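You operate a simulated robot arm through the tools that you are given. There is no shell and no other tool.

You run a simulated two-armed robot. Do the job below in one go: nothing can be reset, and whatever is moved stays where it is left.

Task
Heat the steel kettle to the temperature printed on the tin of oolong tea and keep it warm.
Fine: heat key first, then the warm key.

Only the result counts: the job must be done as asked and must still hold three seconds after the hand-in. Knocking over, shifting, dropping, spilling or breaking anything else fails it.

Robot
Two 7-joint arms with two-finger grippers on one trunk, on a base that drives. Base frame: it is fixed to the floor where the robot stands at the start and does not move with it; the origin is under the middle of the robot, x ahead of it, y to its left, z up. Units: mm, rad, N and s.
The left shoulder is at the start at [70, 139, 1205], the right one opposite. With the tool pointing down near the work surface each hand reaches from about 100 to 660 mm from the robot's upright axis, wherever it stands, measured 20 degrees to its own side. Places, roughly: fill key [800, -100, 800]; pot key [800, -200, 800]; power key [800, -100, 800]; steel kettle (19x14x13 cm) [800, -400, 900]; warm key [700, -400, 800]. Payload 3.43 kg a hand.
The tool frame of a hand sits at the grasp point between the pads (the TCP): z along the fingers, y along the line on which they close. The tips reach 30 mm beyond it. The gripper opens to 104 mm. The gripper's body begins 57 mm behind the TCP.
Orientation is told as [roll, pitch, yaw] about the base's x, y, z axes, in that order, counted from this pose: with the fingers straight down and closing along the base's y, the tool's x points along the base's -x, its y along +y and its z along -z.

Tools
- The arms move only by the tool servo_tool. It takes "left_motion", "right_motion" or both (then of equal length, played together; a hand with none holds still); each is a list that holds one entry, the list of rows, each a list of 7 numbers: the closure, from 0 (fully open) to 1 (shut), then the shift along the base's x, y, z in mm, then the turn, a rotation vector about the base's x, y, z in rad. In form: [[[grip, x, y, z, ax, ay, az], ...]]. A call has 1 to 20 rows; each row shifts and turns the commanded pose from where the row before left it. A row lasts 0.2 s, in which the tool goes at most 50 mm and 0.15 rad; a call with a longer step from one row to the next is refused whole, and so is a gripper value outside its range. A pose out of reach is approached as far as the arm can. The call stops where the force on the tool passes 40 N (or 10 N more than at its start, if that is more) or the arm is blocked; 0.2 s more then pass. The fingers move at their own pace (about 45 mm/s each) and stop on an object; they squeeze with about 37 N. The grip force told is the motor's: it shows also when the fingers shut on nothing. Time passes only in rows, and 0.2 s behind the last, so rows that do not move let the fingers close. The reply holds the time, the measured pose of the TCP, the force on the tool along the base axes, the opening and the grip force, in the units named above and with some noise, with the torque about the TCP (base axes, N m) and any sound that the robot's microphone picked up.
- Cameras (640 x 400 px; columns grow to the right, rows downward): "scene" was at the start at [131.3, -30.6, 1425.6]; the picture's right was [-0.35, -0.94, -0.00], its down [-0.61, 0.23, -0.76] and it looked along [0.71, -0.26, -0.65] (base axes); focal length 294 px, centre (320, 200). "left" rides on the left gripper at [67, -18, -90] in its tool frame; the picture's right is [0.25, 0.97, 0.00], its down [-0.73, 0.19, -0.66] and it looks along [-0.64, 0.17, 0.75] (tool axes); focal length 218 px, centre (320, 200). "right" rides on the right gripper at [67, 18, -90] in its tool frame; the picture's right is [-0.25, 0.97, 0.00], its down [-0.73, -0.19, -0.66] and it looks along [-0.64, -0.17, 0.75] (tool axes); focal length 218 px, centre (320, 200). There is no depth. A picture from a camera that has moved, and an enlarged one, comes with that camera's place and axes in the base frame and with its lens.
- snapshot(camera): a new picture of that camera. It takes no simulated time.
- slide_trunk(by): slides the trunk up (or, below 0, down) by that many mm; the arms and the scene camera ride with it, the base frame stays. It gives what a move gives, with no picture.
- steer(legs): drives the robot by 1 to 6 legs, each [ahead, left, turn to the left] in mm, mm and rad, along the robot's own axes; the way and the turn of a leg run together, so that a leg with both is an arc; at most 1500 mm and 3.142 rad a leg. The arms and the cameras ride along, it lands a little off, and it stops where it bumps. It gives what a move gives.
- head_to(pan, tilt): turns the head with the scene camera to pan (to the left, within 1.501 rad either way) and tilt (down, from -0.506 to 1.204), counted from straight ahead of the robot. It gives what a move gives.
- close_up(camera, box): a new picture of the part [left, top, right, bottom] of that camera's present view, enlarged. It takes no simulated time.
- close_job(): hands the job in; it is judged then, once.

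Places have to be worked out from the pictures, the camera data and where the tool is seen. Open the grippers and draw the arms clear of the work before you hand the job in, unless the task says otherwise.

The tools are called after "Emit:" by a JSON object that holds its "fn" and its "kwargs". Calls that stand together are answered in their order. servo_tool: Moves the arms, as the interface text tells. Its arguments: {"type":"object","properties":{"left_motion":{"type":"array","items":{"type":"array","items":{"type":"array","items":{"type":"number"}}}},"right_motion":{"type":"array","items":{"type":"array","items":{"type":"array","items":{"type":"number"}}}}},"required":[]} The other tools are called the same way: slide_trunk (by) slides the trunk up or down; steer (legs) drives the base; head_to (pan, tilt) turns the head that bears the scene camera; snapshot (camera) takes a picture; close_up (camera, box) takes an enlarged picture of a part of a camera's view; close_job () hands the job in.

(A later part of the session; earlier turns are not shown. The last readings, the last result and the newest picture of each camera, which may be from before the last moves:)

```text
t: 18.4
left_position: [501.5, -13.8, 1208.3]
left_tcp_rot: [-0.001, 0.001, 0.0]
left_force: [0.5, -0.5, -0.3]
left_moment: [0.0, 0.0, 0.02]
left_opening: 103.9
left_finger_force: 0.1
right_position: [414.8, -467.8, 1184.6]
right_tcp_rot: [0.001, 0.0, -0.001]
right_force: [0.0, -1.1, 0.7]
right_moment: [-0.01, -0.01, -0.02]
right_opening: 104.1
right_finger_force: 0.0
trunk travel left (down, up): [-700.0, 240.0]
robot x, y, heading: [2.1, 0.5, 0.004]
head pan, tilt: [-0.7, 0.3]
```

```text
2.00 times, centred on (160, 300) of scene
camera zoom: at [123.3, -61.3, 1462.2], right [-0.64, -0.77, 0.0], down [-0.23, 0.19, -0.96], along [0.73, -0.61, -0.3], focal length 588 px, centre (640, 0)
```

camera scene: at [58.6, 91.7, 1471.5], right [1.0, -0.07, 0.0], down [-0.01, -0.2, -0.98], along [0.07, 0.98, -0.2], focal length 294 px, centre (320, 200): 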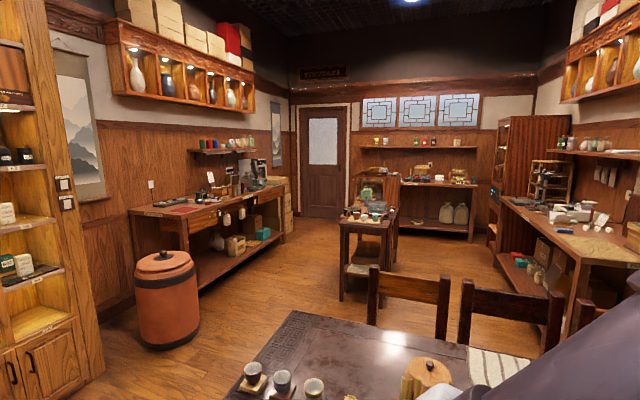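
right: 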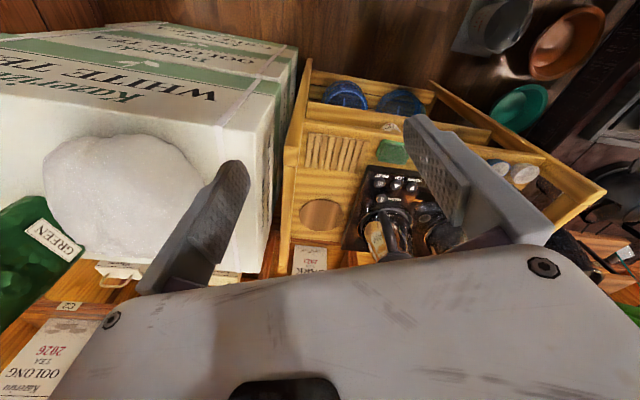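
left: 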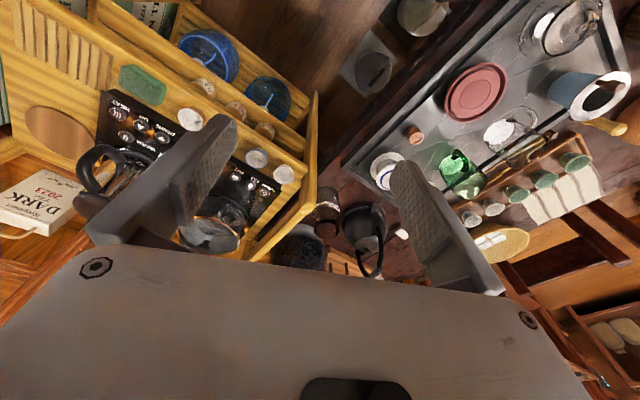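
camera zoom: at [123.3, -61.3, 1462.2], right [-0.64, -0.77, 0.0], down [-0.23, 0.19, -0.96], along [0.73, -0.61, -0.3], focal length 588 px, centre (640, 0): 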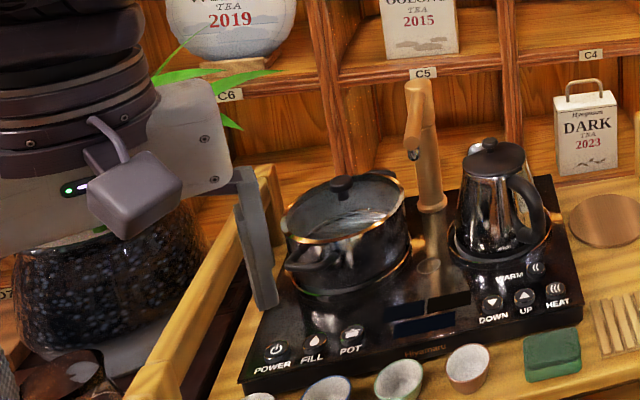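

The close-ups are rendered sharply, so I can zoom far in on the distant tins. I'll go back to the far view and read their labels.

Emit:
{"fn": "head_to", "kwargs": {"pan": 1.5, "tilt": 0.2}}

Emit:
{"fn": "close_up", "kwargs": {"camera": "scene", "box": [405, 132, 465, 152]}}

Emit:
{"fn": "close_up", "kwargs": {"camera": "scene", "box": [195, 133, 265, 155]}}

Emit:
{"fn": "close_up", "kwargs": {"camera": "scene", "box": [555, 130, 600, 155]}}

Emit:
{"fn": "close_up", "kwargs": {"camera": "scene", "box": [0, 120, 100, 200]}}

Emit:
{"fn": "close_up", "kwargs": {"camera": "scene", "box": [180, 190, 240, 220]}}

Emit:
{"fn": "close_up", "kwargs": {"camera": "scene", "box": [500, 240, 580, 300]}}

Emit:
{"fn": "close_up", "kwargs": {"camera": "scene", "box": [330, 160, 410, 230]}}

```text
t: 20.5
left_position: [501.6, -14.3, 1209.0]
left_tcp_rot: [0.001, 0.0, 0.0]
left_force: [0.0, 0.2, 0.5]
left_moment: [-0.02, 0.01, 0.02]
left_opening: 103.6
left_finger_force: 0.1
right_position: [415.2, -468.3, 1186.6]
right_tcp_rot: [-0.001, -0.001, 0.0]
right_force: [1.2, 0.3, -0.4]
right_moment: [-0.03, 0.0, 0.01]
right_opening: 104.1
right_finger_force: 0.1
trunk travel left (down, up): [-700.0, 240.0]
robot x, y, heading: [0.6, -1.8, 0.003]
head pan, tilt: [1.499, 0.201]
```

```text
10.67 times, centred on (435, 142) of scene
camera zoom: at [58.5, 91.8, 1471.5], right [1.0, -0.07, 0.0], down [-0.01, -0.2, -0.98], along [0.07, 0.98, -0.2], focal length 3138 px, centre (-907, 819)
```

zoom: 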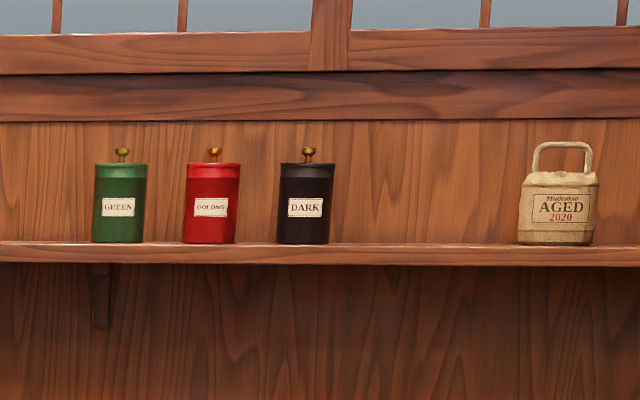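

```text
9.14 times, centred on (230, 144) of scene
camera zoom: at [58.5, 91.8, 1471.5], right [1.0, -0.07, 0.0], down [-0.01, -0.2, -0.98], along [0.07, 0.98, -0.2], focal length 2689 px, centre (1143, 712)
```

zoom: 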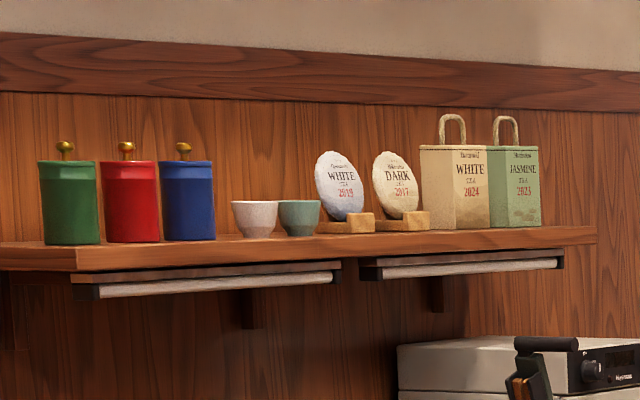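

```text
14.22 times, centred on (578, 142) of scene
camera zoom: at [58.5, 91.8, 1471.5], right [1.0, -0.07, 0.0], down [-0.01, -0.2, -0.98], along [0.07, 0.98, -0.2], focal length 4183 px, centre (-3342, 1018)
```

zoom: 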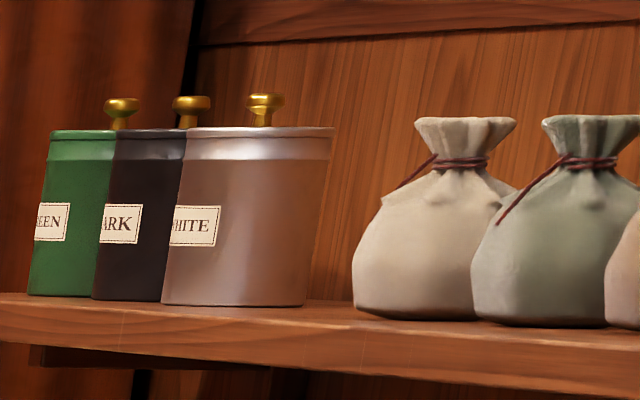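

```text
5.00 times, centred on (50, 160) of scene
camera zoom: at [58.5, 91.8, 1471.5], right [1.0, -0.07, 0.0], down [-0.01, -0.2, -0.98], along [0.07, 0.98, -0.2], focal length 1471 px, centre (1670, 400)
```

zoom: 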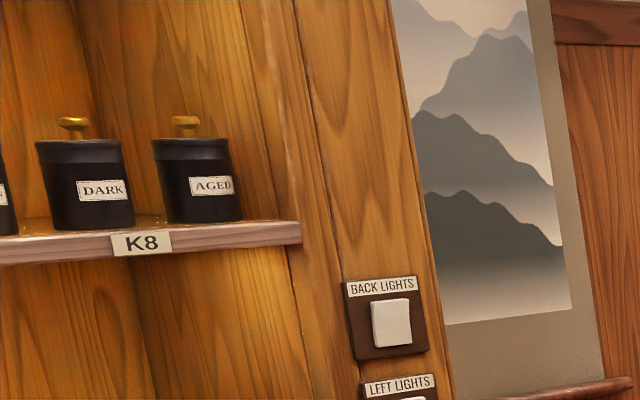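

```text
10.67 times, centred on (210, 205) of scene
camera zoom: at [58.5, 91.8, 1471.5], right [1.0, -0.07, 0.0], down [-0.01, -0.2, -0.98], along [0.07, 0.98, -0.2], focal length 3138 px, centre (1493, 147)
```

zoom: 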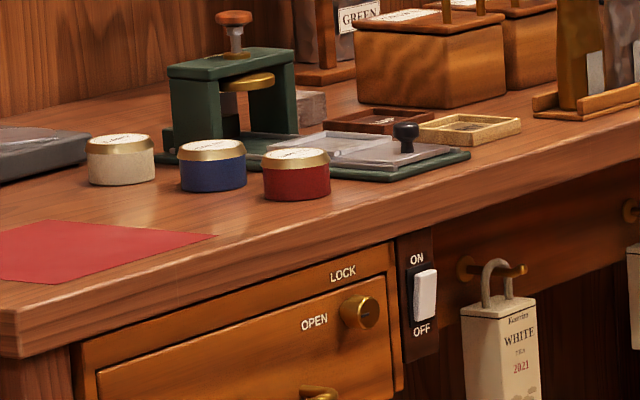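

```text
6.67 times, centred on (540, 270) of scene
camera zoom: at [58.5, 91.8, 1471.5], right [1.0, -0.07, 0.0], down [-0.01, -0.2, -0.98], along [0.07, 0.98, -0.2], focal length 1961 px, centre (-1147, -267)
```

zoom: 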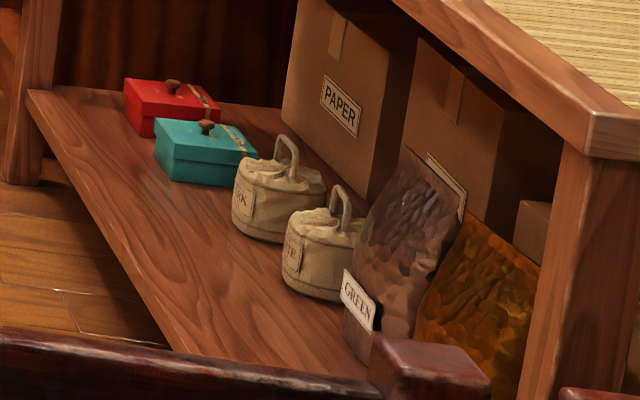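

```text
5.71 times, centred on (370, 195) of scene
camera zoom: at [58.5, 91.8, 1471.5], right [1.0, -0.07, 0.0], down [-0.01, -0.2, -0.98], along [0.07, 0.98, -0.2], focal length 1681 px, centre (34, 229)
```

zoom: 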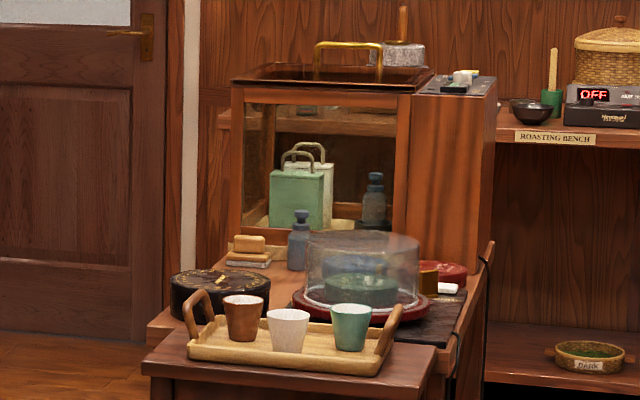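

A red tin marked "OOLONG" stands on the far shelf; I'll zoom in hard on it, and also on the small tins on the counter and on the left cabinet.

Emit:
{"fn": "close_up", "kwargs": {"camera": "scene", "box": [420, 144, 432, 156]}}

Emit:
{"fn": "close_up", "kwargs": {"camera": "scene", "box": [186, 200, 214, 212]}}

Emit:
{"fn": "close_up", "kwargs": {"camera": "scene", "box": [0, 30, 60, 120]}}

Emit:
{"fn": "close_up", "kwargs": {"camera": "scene", "box": [0, 190, 70, 310]}}

Emit:
{"fn": "close_up", "kwargs": {"camera": "scene", "box": [350, 200, 400, 225]}}

Emit:
{"fn": "close_up", "kwargs": {"camera": "scene", "box": [420, 170, 490, 200]}}

Emit:
{"fn": "close_up", "kwargs": {"camera": "scene", "box": [500, 180, 640, 250]}}

```text
16.00 times, centred on (426, 150) of scene
camera zoom: at [58.5, 91.8, 1471.5], right [1.0, -0.07, 0.0], down [-0.01, -0.2, -0.98], along [0.07, 0.98, -0.2], focal length 4706 px, centre (-1376, 1000)
```

zoom: 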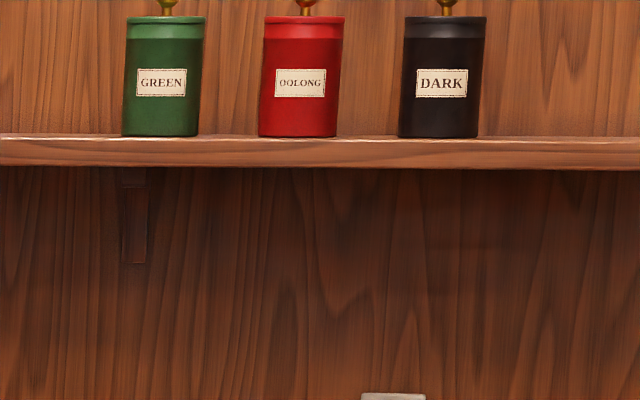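

```text
16.00 times, centred on (200, 206) of scene
camera zoom: at [58.5, 91.8, 1471.5], right [1.0, -0.07, 0.0], down [-0.01, -0.2, -0.98], along [0.07, 0.98, -0.2], focal length 4706 px, centre (2240, 104)
```

zoom: 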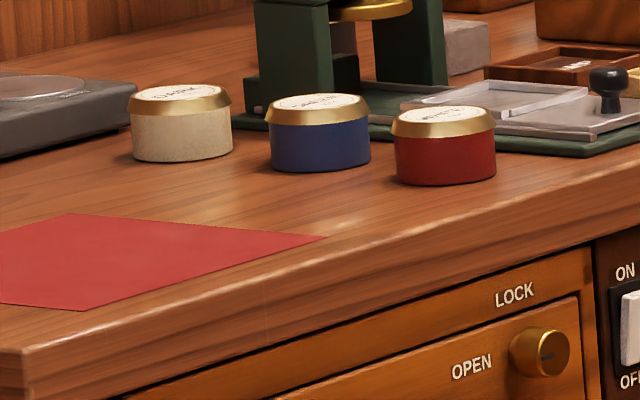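

```text
4.44 times, centred on (30, 75) of scene
camera zoom: at [58.5, 91.8, 1471.5], right [1.0, -0.07, 0.0], down [-0.01, -0.2, -0.98], along [0.07, 0.98, -0.2], focal length 1307 px, centre (1609, 756)
```

zoom: 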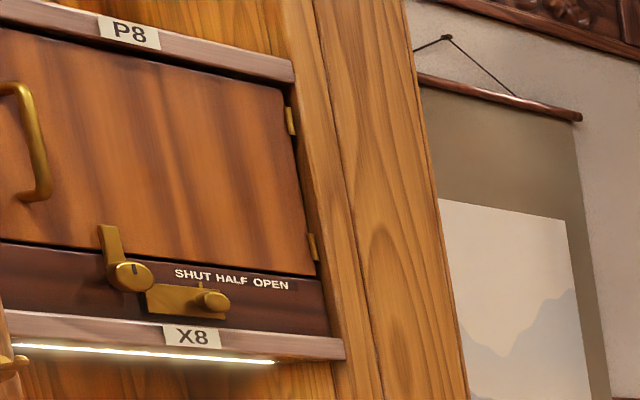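

```text
3.33 times, centred on (35, 250) of scene
camera zoom: at [58.5, 91.8, 1471.5], right [1.0, -0.07, 0.0], down [-0.01, -0.2, -0.98], along [0.07, 0.98, -0.2], focal length 980 px, centre (1270, 33)
```

zoom: 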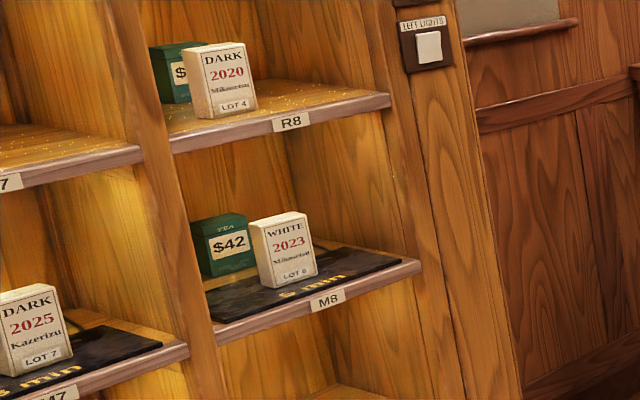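

```text
12.80 times, centred on (375, 212) of scene
camera zoom: at [58.5, 91.8, 1471.5], right [1.0, -0.07, 0.0], down [-0.01, -0.2, -0.98], along [0.07, 0.98, -0.2], focal length 3765 px, centre (-384, 40)
```

zoom: 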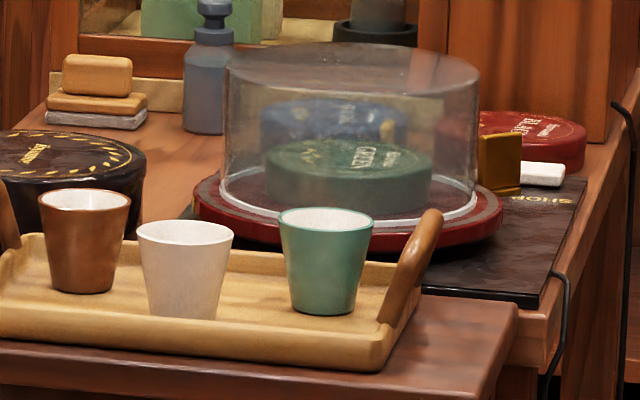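

```text
9.14 times, centred on (455, 185) of scene
camera zoom: at [58.5, 91.8, 1471.5], right [1.0, -0.07, 0.0], down [-0.01, -0.2, -0.98], along [0.07, 0.98, -0.2], focal length 2689 px, centre (-914, 337)
```

zoom: 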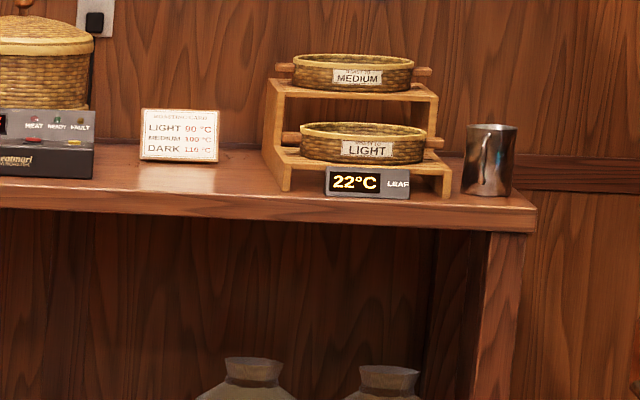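

```text
4.57 times, centred on (570, 215) of scene
camera zoom: at [58.5, 91.8, 1471.5], right [1.0, -0.07, 0.0], down [-0.01, -0.2, -0.98], along [0.07, 0.98, -0.2], focal length 1345 px, centre (-823, 131)
```

zoom: 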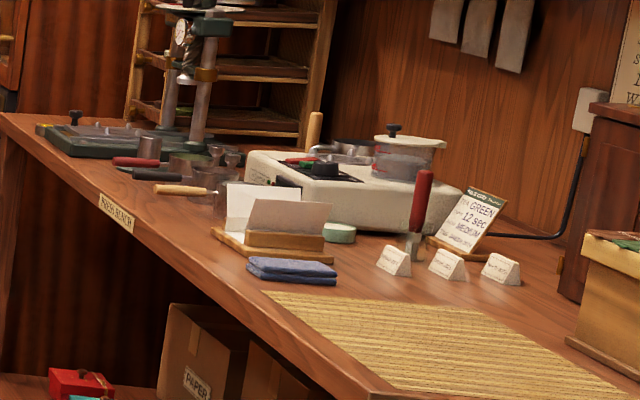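

None of the far labels carry a temperature. On the right shelf (G2) there is a red "…ONG TEA …22" container half-hidden by my arm, so I'll turn the base slightly left in place to see past the arm.

Emit:
{"fn": "steer", "kwargs": {"legs": [[0, 0, 0.2]]}}

Emit:
{"fn": "head_to", "kwargs": {"pan": -1.5, "tilt": 0.4}}

Emit:
{"fn": "snapshot", "kwargs": {"camera": "scene"}}

```text
t: 21.7
left_position: [493.9, 85.5, 1209.2]
left_tcp_rot: [0.001, 0.001, 0.203]
left_force: [-0.6, 0.0, 0.2]
left_moment: [0.0, -0.02, -0.02]
left_opening: 103.8
left_finger_force: 0.1
right_position: [500.3, -375.7, 1184.5]
right_tcp_rot: [0.0, -0.001, 0.203]
right_force: [0.3, 0.6, 0.6]
right_moment: [-0.01, -0.01, 0.01]
right_opening: 103.8
right_finger_force: 0.1
trunk travel left (down, up): [-700.0, 240.0]
robot x, y, heading: [0.5, 1.4, 0.204]
head pan, tilt: [1.499, 0.201]
```

```text
t: 24.3
left_position: [493.7, 85.7, 1209.1]
left_tcp_rot: [0.0, 0.001, 0.203]
left_force: [0.2, -0.1, -0.2]
left_moment: [0.0, 0.0, 0.02]
left_opening: 103.9
left_finger_force: 0.0
right_position: [499.1, -375.8, 1186.3]
right_tcp_rot: [0.0, -0.002, 0.202]
right_force: [-0.1, -0.2, 0.0]
right_moment: [0.0, -0.02, -0.04]
right_opening: 103.9
right_finger_force: 0.0
trunk travel left (down, up): [-700.0, 240.0]
robot x, y, heading: [-3.2, 0.3, 0.203]
head pan, tilt: [-1.499, 0.4]
```

```text
taken
camera scene: at [75.8, -80.4, 1453.0], right [-0.96, -0.27, 0.0], down [-0.11, 0.37, -0.92], along [0.25, -0.89, -0.39], focal length 294 px, centre (320, 200)
```

scene: 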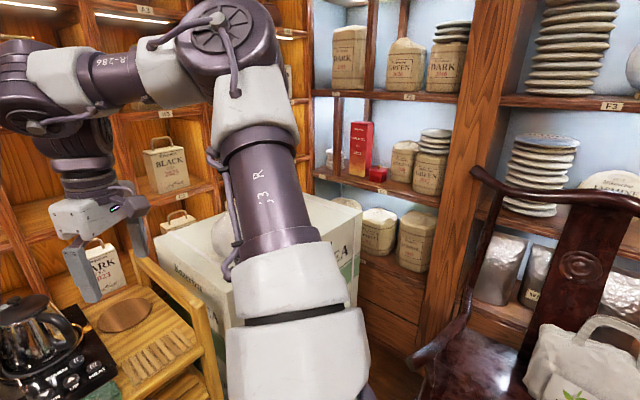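

The red container is now clear of the arm. I'll zoom in on it.

Emit:
{"fn": "close_up", "kwargs": {"camera": "scene", "box": [320, 110, 400, 190]}}

Emit:
{"fn": "close_up", "kwargs": {"camera": "scene", "box": [310, 0, 640, 210]}}

Emit:
{"fn": "close_up", "kwargs": {"camera": "scene", "box": [320, 190, 640, 390]}}

Emit:
{"fn": "close_up", "kwargs": {"camera": "scene", "box": [90, 80, 330, 230]}}

```text
5.00 times, centred on (360, 150) of scene
camera zoom: at [75.8, -80.4, 1453.0], right [-0.96, -0.27, 0.0], down [-0.11, 0.37, -0.92], along [0.25, -0.89, -0.39], focal length 1471 px, centre (120, 450)
```

zoom: 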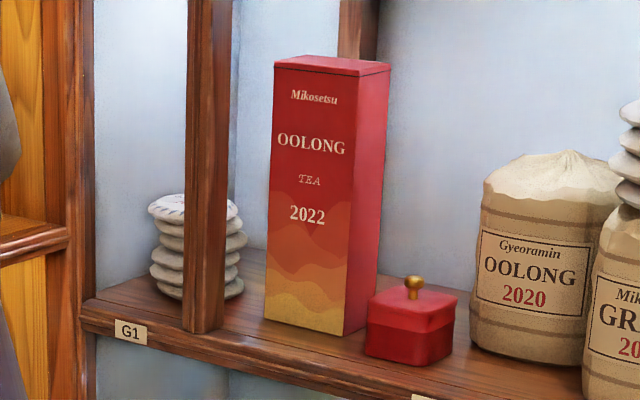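

```text
1.90 times, centred on (475, 105) of scene
camera zoom: at [75.8, -80.4, 1453.0], right [-0.96, -0.27, 0.0], down [-0.11, 0.37, -0.92], along [0.25, -0.89, -0.39], focal length 560 px, centre (25, 381)
```

zoom: 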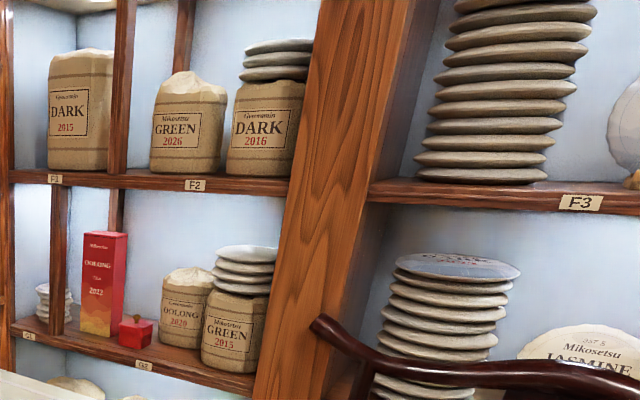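

```text
2.00 times, centred on (480, 290) of scene
camera zoom: at [75.8, -80.4, 1453.0], right [-0.96, -0.27, 0.0], down [-0.11, 0.37, -0.92], along [0.25, -0.89, -0.39], focal length 588 px, centre (0, 20)
```

zoom: 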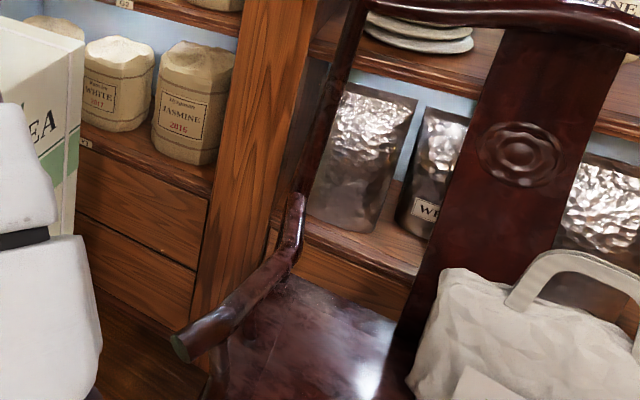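

```text
2.67 times, centred on (210, 155) of scene
camera zoom: at [75.8, -80.4, 1453.0], right [-0.96, -0.27, 0.0], down [-0.11, 0.37, -0.92], along [0.25, -0.89, -0.39], focal length 784 px, centre (613, 320)
```

zoom: 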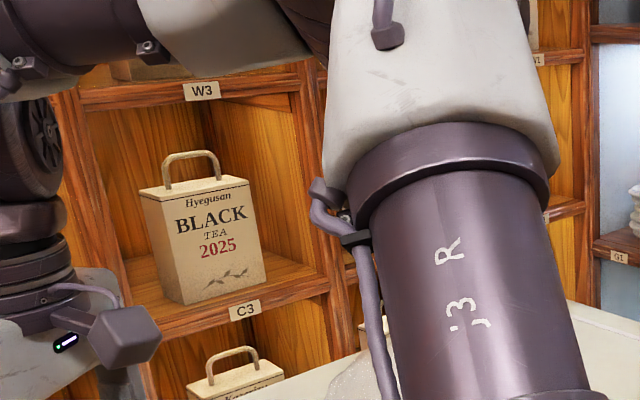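

The G2 box is a 2022 carton with no temperature. Part of the tea table is hidden behind my left arm, so I'll turn further left in place and inspect that table and the area behind it.

Emit:
{"fn": "steer", "kwargs": {"legs": [[0, 0, 0.6]]}}

Emit:
{"fn": "head_to", "kwargs": {"pan": 1.4, "tilt": 0.4}}

Emit:
{"fn": "snapshot", "kwargs": {"camera": "scene"}}

Emit:
{"fn": "head_to", "kwargs": {"pan": 0.5, "tilt": 0.7}}

Emit:
{"fn": "snapshot", "kwargs": {"camera": "scene"}}

Emit:
{"fn": "head_to", "kwargs": {"pan": -0.4, "tilt": 0.7}}

Emit:
{"fn": "snapshot", "kwargs": {"camera": "scene"}}

Emit:
{"fn": "head_to", "kwargs": {"pan": 0.0, "tilt": 0.4}}

Emit:
{"fn": "snapshot", "kwargs": {"camera": "scene"}}

Emit:
{"fn": "snapshot", "kwargs": {"camera": "left"}}

Emit:
{"fn": "snapshot", "kwargs": {"camera": "right"}}

```text
t: 26.3
left_position: [361.4, 346.6, 1208.4]
left_tcp_rot: [0.001, -0.001, 0.793]
left_force: [0.1, -0.5, -0.6]
left_moment: [-0.01, 0.02, 0.01]
left_opening: 104.1
left_finger_force: 0.0
right_position: [623.7, -33.9, 1185.9]
right_tcp_rot: [-0.001, -0.002, 0.789]
right_force: [0.4, 0.0, -0.3]
right_moment: [0.02, -0.04, 0.02]
right_opening: 103.9
right_finger_force: 0.0
trunk travel left (down, up): [-700.0, 240.0]
robot x, y, heading: [2.3, -1.6, 0.795]
head pan, tilt: [-1.499, 0.4]
```

```text
t: 28.8
left_position: [362.7, 346.3, 1208.8]
left_tcp_rot: [-0.002, 0.0, 0.791]
left_force: [0.6, -0.5, 0.6]
left_moment: [0.01, -0.02, 0.0]
left_opening: 103.7
left_finger_force: 0.1
right_position: [625.6, -33.6, 1184.6]
right_tcp_rot: [0.0, 0.001, 0.79]
right_force: [1.0, -0.6, -0.1]
right_moment: [0.02, -0.06, 0.03]
right_opening: 103.9
right_finger_force: 0.0
trunk travel left (down, up): [-700.0, 240.0]
robot x, y, heading: [-1.4, -3.1, 0.795]
head pan, tilt: [1.4, 0.4]
```

```text
taken
camera scene: at [-16.9, 109.8, 1453.0], right [0.81, 0.58, 0.0], down [0.23, -0.32, -0.92], along [-0.54, 0.75, -0.39], focal length 294 px, centre (320, 200)
```

scene: 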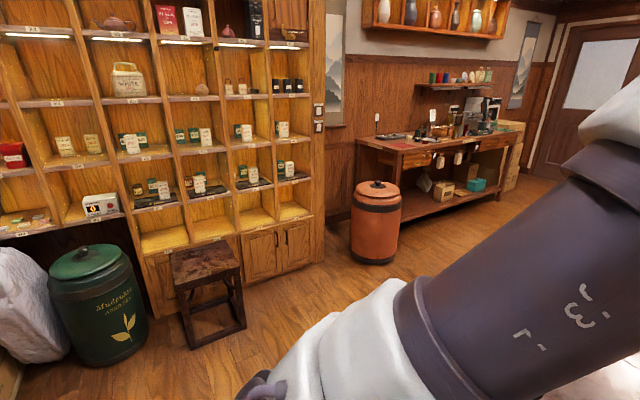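

```text
t: 30.0
left_position: [361.4, 345.9, 1209.0]
left_tcp_rot: [0.001, 0.0, 0.792]
left_force: [-0.8, -1.6, -0.8]
left_moment: [0.01, 0.0, 0.01]
left_opening: 104.1
left_finger_force: 0.1
right_position: [624.8, -34.2, 1184.6]
right_tcp_rot: [-0.001, 0.0, 0.79]
right_force: [-0.4, -1.7, 0.4]
right_moment: [0.0, -0.04, -0.01]
right_opening: 104.3
right_finger_force: 0.0
trunk travel left (down, up): [-700.0, 240.0]
robot x, y, heading: [2.6, 1.0, 0.795]
head pan, tilt: [0.499, 0.7]
```

```text
taken
camera scene: at [60.3, 116.1, 1426.1], right [0.96, -0.28, 0.0], down [-0.18, -0.62, -0.77], along [0.21, 0.74, -0.64], focal length 294 px, centre (320, 200)
```

scene: 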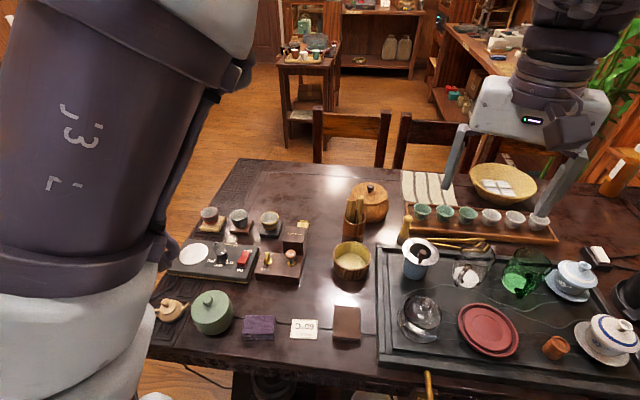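

```text
t: 31.2
left_position: [361.1, 345.0, 1209.9]
left_tcp_rot: [0.001, 0.0, 0.793]
left_force: [-0.2, -0.2, 0.0]
left_moment: [0.0, 0.02, 0.0]
left_opening: 104.0
left_finger_force: 0.0
right_position: [624.0, -33.4, 1183.5]
right_tcp_rot: [0.0, 0.0, 0.79]
right_force: [-0.8, 0.1, 0.4]
right_moment: [0.0, 0.01, -0.01]
right_opening: 103.8
right_finger_force: 0.1
trunk travel left (down, up): [-700.0, 240.0]
robot x, y, heading: [2.6, -3.8, 0.787]
head pan, tilt: [-0.4, 0.7]
```

```text
taken
camera scene: at [115.4, 67.0, 1426.1], right [0.38, -0.92, 0.0], down [-0.6, -0.25, -0.76], along [0.71, 0.29, -0.64], focal length 294 px, centre (320, 200)
```

scene: 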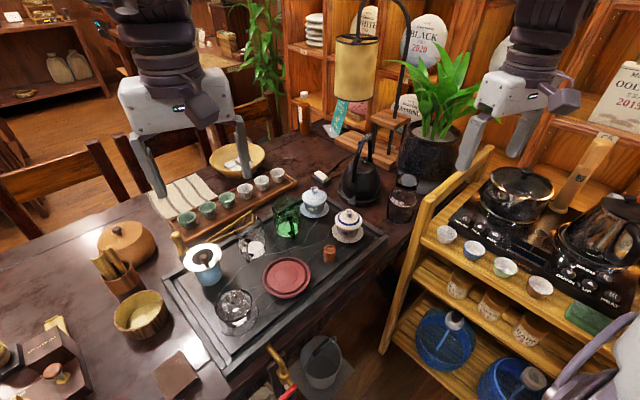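

```text
t: 32.1
left_position: [361.7, 346.1, 1210.1]
left_tcp_rot: [0.0, 0.0, 0.792]
left_force: [-0.4, 1.3, 0.5]
left_moment: [0.0, -0.02, 0.01]
left_opening: 103.7
left_finger_force: 0.0
right_position: [624.5, -33.7, 1184.9]
right_tcp_rot: [-0.001, 0.001, 0.79]
right_force: [0.2, 0.0, -0.5]
right_moment: [0.05, -0.02, 0.01]
right_opening: 103.8
right_finger_force: 0.1
trunk travel left (down, up): [-700.0, 240.0]
robot x, y, heading: [1.5, 3.3, 0.789]
head pan, tilt: [0.0, 0.4]
```

```text
taken
camera scene: at [102.1, 100.3, 1452.9], right [0.71, -0.7, 0.0], down [-0.27, -0.28, -0.92], along [0.65, 0.65, -0.39], focal length 294 px, centre (320, 200)
```

scene: 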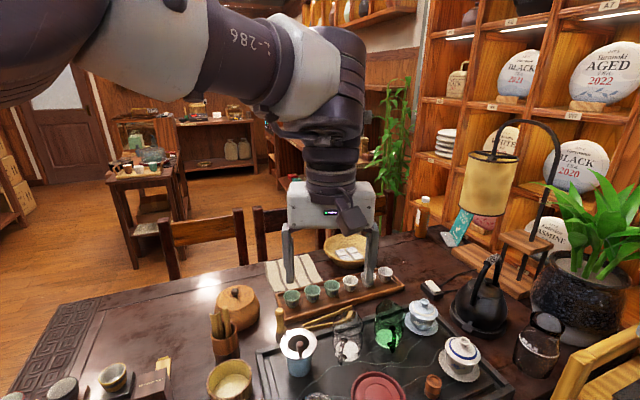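

```text
taken
camera left: at [327.1, 286.7, 1299.1], right [-0.87, 0.5, 0.0], down [0.38, 0.65, 0.66], along [0.33, 0.57, -0.75], focal length 218 px, centre (320, 200)
```

left: 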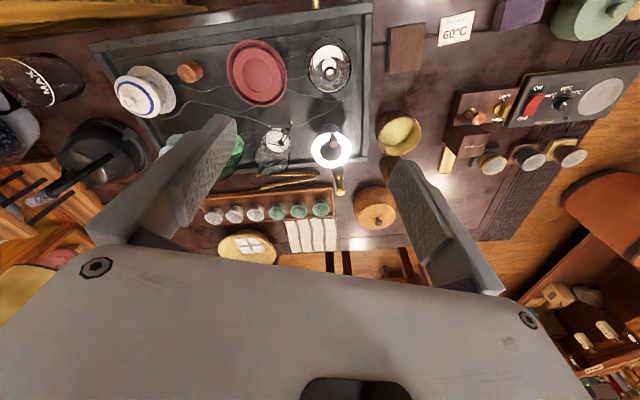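

```text
taken
camera right: at [563.8, -68.4, 1275.9], right [-0.51, 0.86, 0.0], down [0.65, 0.39, 0.66], along [0.56, 0.34, -0.75], focal length 218 px, centre (320, 200)
```

right: 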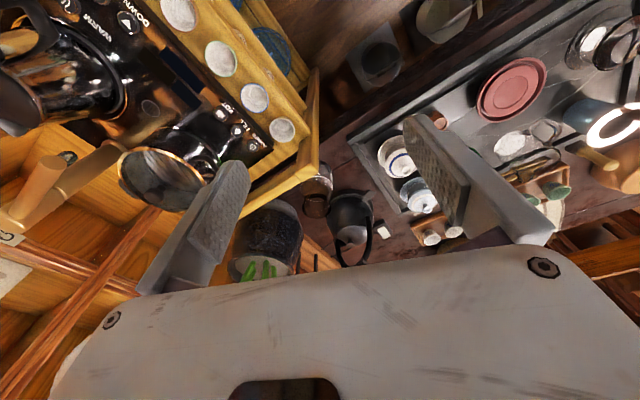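

There is a 60 °C card on the table, but that's a card and not a tin. The left cabinet holds tins and boxes, so I'll face it and zoom in row by row.

Emit:
{"fn": "head_to", "kwargs": {"pan": 1.5, "tilt": 0.2}}

Emit:
{"fn": "snapshot", "kwargs": {"camera": "scene"}}

Emit:
{"fn": "close_up", "kwargs": {"camera": "scene", "box": [0, 0, 160, 130]}}

Emit:
{"fn": "close_up", "kwargs": {"camera": "scene", "box": [160, 0, 350, 130]}}

Emit:
{"fn": "close_up", "kwargs": {"camera": "scene", "box": [0, 120, 180, 260]}}

Emit:
{"fn": "close_up", "kwargs": {"camera": "scene", "box": [160, 100, 350, 240]}}

Emit:
{"fn": "close_up", "kwargs": {"camera": "scene", "box": [0, 240, 220, 400]}}

```text
t: 33.7
left_position: [361.4, 345.7, 1207.9]
left_tcp_rot: [0.001, -0.001, 0.791]
left_force: [-0.2, -0.2, 0.0]
left_moment: [0.01, 0.0, -0.02]
left_opening: 104.0
left_finger_force: 0.0
right_position: [625.1, -33.9, 1184.5]
right_tcp_rot: [0.001, 0.0, 0.79]
right_force: [0.0, -0.4, 0.0]
right_moment: [-0.02, 0.0, 0.02]
right_opening: 104.3
right_finger_force: 0.0
trunk travel left (down, up): [-700.0, 240.0]
robot x, y, heading: [-4.0, -2.8, 0.791]
head pan, tilt: [1.499, 0.201]
```

```text
taken
camera scene: at [-24.5, 104.5, 1471.5], right [0.75, 0.66, 0.0], down [0.13, -0.15, -0.98], along [-0.65, 0.74, -0.2], focal length 294 px, centre (320, 200)
```

scene: 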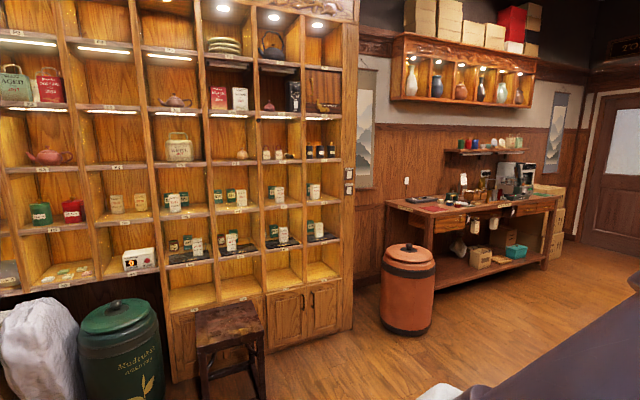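

```text
3.08 times, centred on (80, 65) of scene
camera zoom: at [-24.5, 104.5, 1471.5], right [0.75, 0.66, 0.0], down [0.13, -0.15, -0.98], along [-0.65, 0.74, -0.2], focal length 905 px, centre (1058, 615)
```

zoom: 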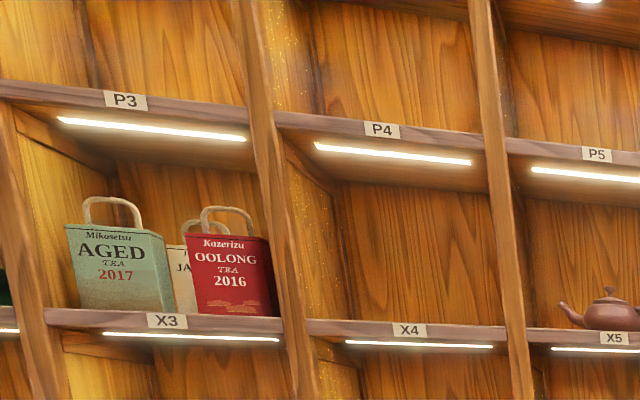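

```text
3.08 times, centred on (255, 65) of scene
camera zoom: at [-24.5, 104.5, 1471.5], right [0.75, 0.66, 0.0], down [0.13, -0.15, -0.98], along [-0.65, 0.74, -0.2], focal length 905 px, centre (520, 615)
```

zoom: 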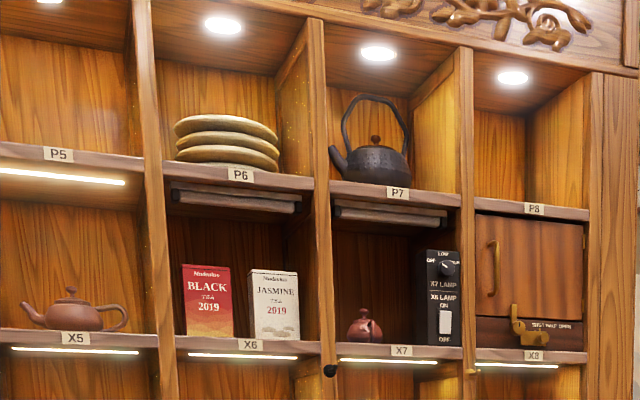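

```text
2.86 times, centred on (90, 190) of scene
camera zoom: at [-24.5, 104.5, 1471.5], right [0.75, 0.66, 0.0], down [0.13, -0.15, -0.98], along [-0.65, 0.74, -0.2], focal length 840 px, centre (977, 229)
```

zoom: 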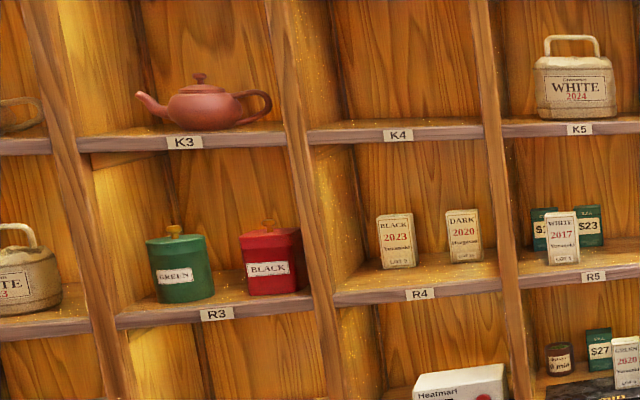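

```text
2.86 times, centred on (255, 170) of scene
camera zoom: at [-24.5, 104.5, 1471.5], right [0.75, 0.66, 0.0], down [0.13, -0.15, -0.98], along [-0.65, 0.74, -0.2], focal length 840 px, centre (506, 286)
```

zoom: 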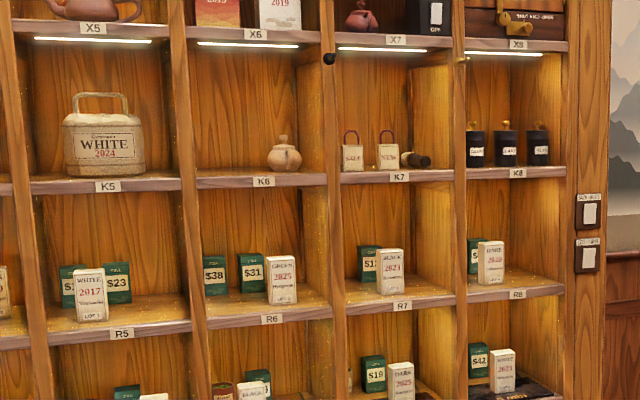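

```text
2.50 times, centred on (110, 320) of scene
camera zoom: at [-24.5, 104.5, 1471.5], right [0.75, 0.66, 0.0], down [0.13, -0.15, -0.98], along [-0.65, 0.74, -0.2], focal length 735 px, centre (845, -100)
```

zoom: 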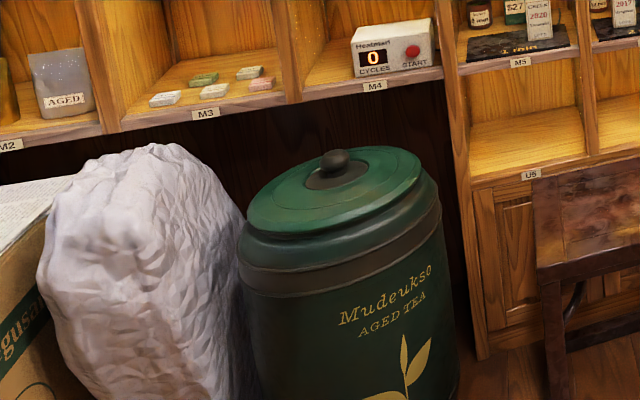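

In the M row there are small brown tins with print on them. I'll zoom in on the M row and on the K8 tins.

Emit:
{"fn": "close_up", "kwargs": {"camera": "scene", "box": [155, 220, 215, 270]}}

Emit:
{"fn": "close_up", "kwargs": {"camera": "scene", "box": [205, 220, 265, 265]}}

Emit:
{"fn": "close_up", "kwargs": {"camera": "scene", "box": [260, 210, 340, 255]}}

Emit:
{"fn": "close_up", "kwargs": {"camera": "scene", "box": [300, 135, 345, 160]}}

Emit:
{"fn": "close_up", "kwargs": {"camera": "scene", "box": [0, 260, 110, 300]}}

Emit:
{"fn": "close_up", "kwargs": {"camera": "scene", "box": [0, 20, 60, 110]}}

```text
8.00 times, centred on (185, 245) of scene
camera zoom: at [-24.5, 104.5, 1471.5], right [0.75, 0.66, 0.0], down [0.13, -0.15, -0.98], along [-0.65, 0.74, -0.2], focal length 2353 px, centre (1400, -160)
```

zoom: 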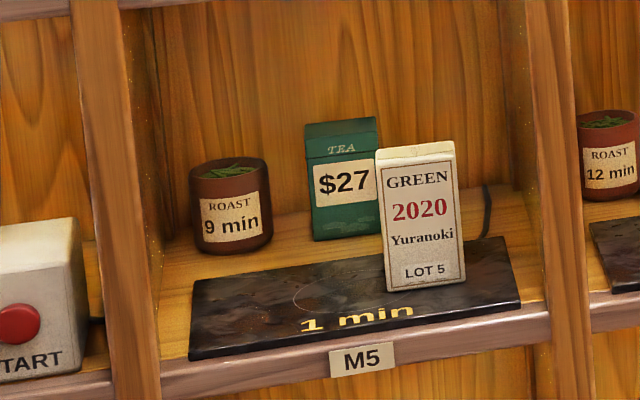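

```text
8.89 times, centred on (235, 242) of scene
camera zoom: at [-24.5, 104.5, 1471.5], right [0.75, 0.66, 0.0], down [0.13, -0.15, -0.98], along [-0.65, 0.74, -0.2], focal length 2615 px, centre (1076, -178)
```

zoom: 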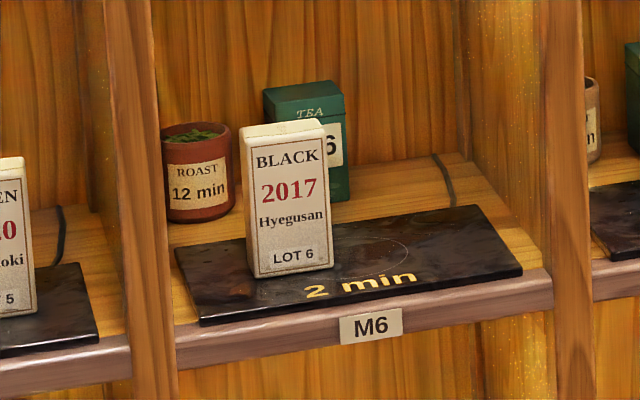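

```text
8.00 times, centred on (300, 232) of scene
camera zoom: at [-24.5, 104.5, 1471.5], right [0.75, 0.66, 0.0], down [0.13, -0.15, -0.98], along [-0.65, 0.74, -0.2], focal length 2353 px, centre (480, -60)
```

zoom: 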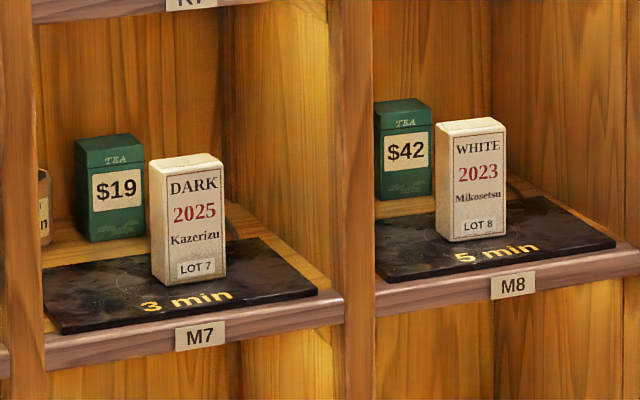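

```text
14.22 times, centred on (322, 148) of scene
camera zoom: at [-24.5, 104.5, 1471.5], right [0.75, 0.66, 0.0], down [0.13, -0.15, -0.98], along [-0.65, 0.74, -0.2], focal length 4183 px, centre (284, 947)
```

zoom: 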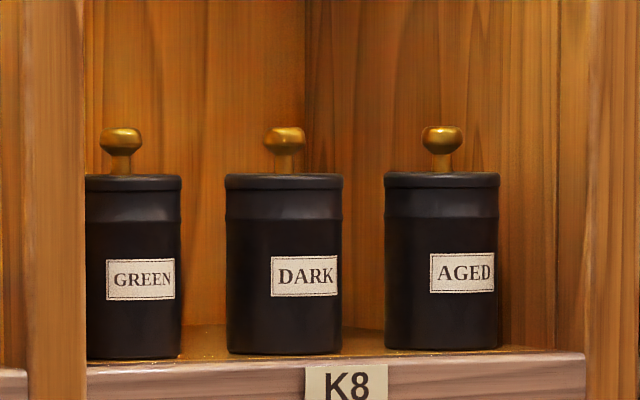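

```text
5.82 times, centred on (55, 280) of scene
camera zoom: at [-24.5, 104.5, 1471.5], right [0.75, 0.66, 0.0], down [0.13, -0.15, -0.98], along [-0.65, 0.74, -0.2], focal length 1711 px, centre (1862, -266)
```

zoom: 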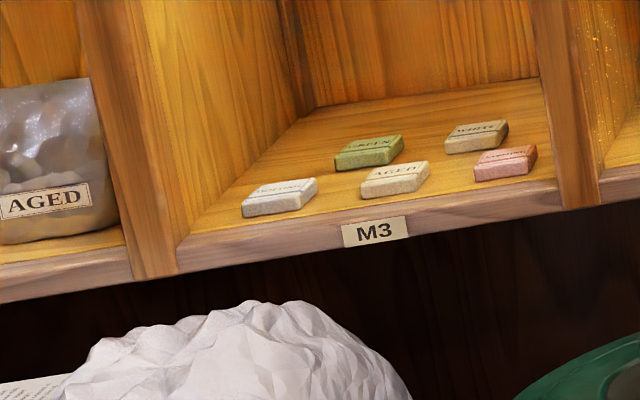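

```text
4.44 times, centred on (30, 65) of scene
camera zoom: at [-24.5, 104.5, 1471.5], right [0.75, 0.66, 0.0], down [0.13, -0.15, -0.98], along [-0.65, 0.74, -0.2], focal length 1307 px, centre (1609, 800)
```

zoom: 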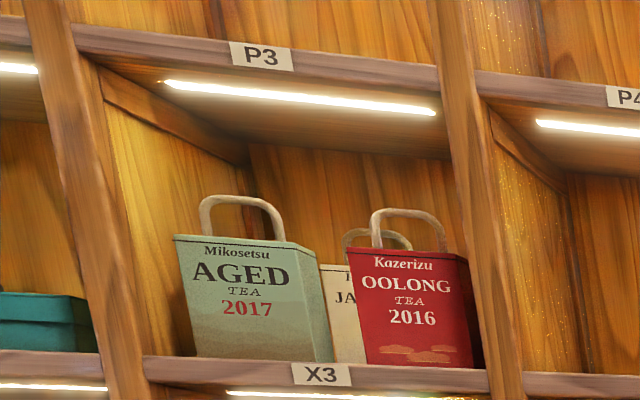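

No tin with a temperature in this part of the cabinet. I'll keep turning left in place to see the rest of the room behind the start pose.

Emit:
{"fn": "steer", "kwargs": {"legs": [[0, 0, 0.9]]}}

Emit:
{"fn": "head_to", "kwargs": {"pan": 1.4, "tilt": 0.3}}

Emit:
{"fn": "snapshot", "kwargs": {"camera": "scene"}}

Emit:
{"fn": "head_to", "kwargs": {"pan": 0.8, "tilt": 0.3}}

Emit:
{"fn": "snapshot", "kwargs": {"camera": "scene"}}

Emit:
{"fn": "head_to", "kwargs": {"pan": 0.1, "tilt": 0.7}}

Emit:
{"fn": "snapshot", "kwargs": {"camera": "scene"}}

```text
t: 36.4
left_position: [-40.5, 498.2, 1209.0]
left_tcp_rot: [-0.001, 0.0, 1.682]
left_force: [-0.2, -0.8, 0.4]
left_moment: [-0.01, 0.0, 0.0]
left_opening: 103.7
left_finger_force: 0.1
right_position: [419.1, 463.1, 1184.6]
right_tcp_rot: [0.0, 0.001, 1.682]
right_force: [-0.8, 0.5, 0.5]
right_moment: [0.03, -0.02, 0.0]
right_opening: 104.1
right_finger_force: 0.2
trunk travel left (down, up): [-700.0, 240.0]
robot x, y, heading: [1.6, 1.6, 1.684]
head pan, tilt: [1.499, 0.201]
```

```text
t: 37.0
left_position: [-41.6, 498.3, 1208.0]
left_tcp_rot: [0.001, 0.0, 1.682]
left_force: [-1.2, -0.8, -0.1]
left_moment: [0.0, 0.0, -0.01]
left_opening: 104.0
left_finger_force: 0.0
right_position: [419.9, 464.6, 1186.0]
right_tcp_rot: [0.0, 0.0, 1.684]
right_force: [0.0, -0.5, -0.3]
right_moment: [-0.01, -0.02, -0.01]
right_opening: 103.8
right_finger_force: 0.0
trunk travel left (down, up): [-700.0, 240.0]
robot x, y, heading: [0.7, -3.3, 1.684]
head pan, tilt: [1.4, 0.3]
```

```text
taken
camera scene: at [-97.3, 54.3, 1462.3], right [0.06, 1.0, 0.0], down [0.29, -0.02, -0.96], along [-0.95, 0.06, -0.3], focal length 294 px, centre (320, 200)
```

scene: 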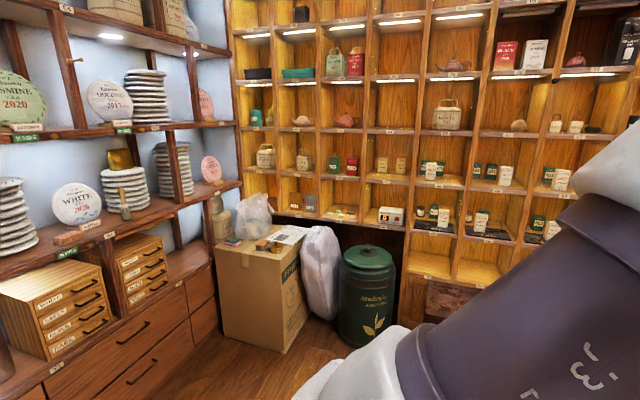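

```text
t: 38.0
left_position: [-41.1, 498.1, 1209.1]
left_tcp_rot: [0.0, -0.001, 1.682]
left_force: [-0.1, -0.2, -0.2]
left_moment: [0.02, 0.02, 0.0]
left_opening: 104.0
left_finger_force: 0.1
right_position: [419.4, 464.2, 1186.2]
right_tcp_rot: [-0.001, 0.0, 1.682]
right_force: [-0.2, -1.3, -0.5]
right_moment: [-0.01, 0.0, -0.03]
right_opening: 104.1
right_finger_force: 0.1
trunk travel left (down, up): [-700.0, 240.0]
robot x, y, heading: [3.7, -1.3, 1.68]
head pan, tilt: [0.799, 0.3]
```

```text
taken
camera scene: at [-77.8, 105.9, 1462.2], right [0.61, 0.79, 0.0], down [0.23, -0.18, -0.96], along [-0.76, 0.58, -0.3], focal length 294 px, centre (320, 200)
```

scene: 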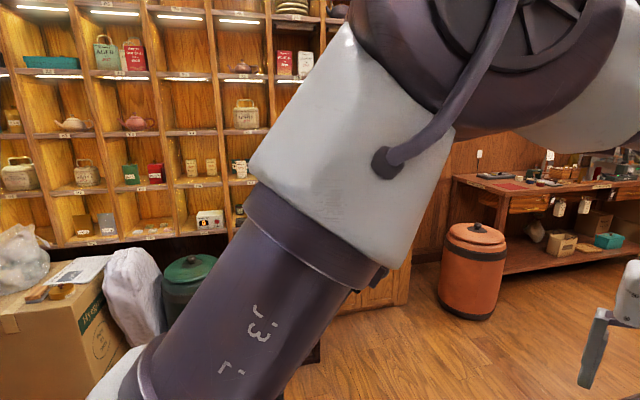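

```text
t: 39.1
left_position: [-42.0, 499.3, 1209.0]
left_tcp_rot: [0.0, -0.001, 1.682]
left_force: [-0.6, -1.1, -1.1]
left_moment: [0.02, 0.01, -0.01]
left_opening: 104.1
left_finger_force: 0.0
right_position: [419.5, 465.5, 1186.1]
right_tcp_rot: [0.0, 0.001, 1.682]
right_force: [0.4, 0.6, 0.8]
right_moment: [0.02, -0.02, 0.05]
right_opening: 103.8
right_finger_force: 0.1
trunk travel left (down, up): [-700.0, 240.0]
robot x, y, heading: [-0.3, 0.1, 1.685]
head pan, tilt: [0.099, 0.7]
```

```text
taken
camera scene: at [-21.9, 131.8, 1426.1], right [0.98, 0.21, 0.0], down [0.14, -0.63, -0.77], along [-0.16, 0.75, -0.64], focal length 294 px, centre (320, 200)
```

scene: 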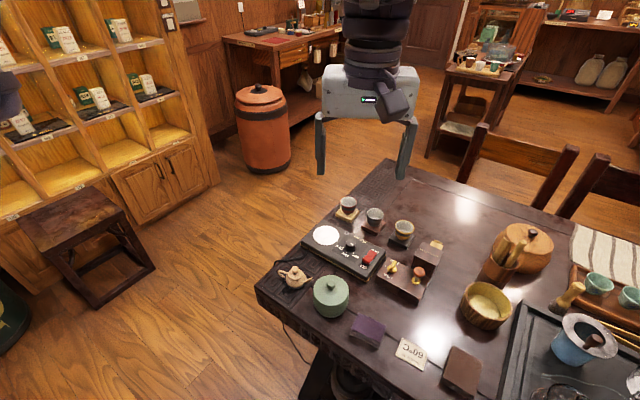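

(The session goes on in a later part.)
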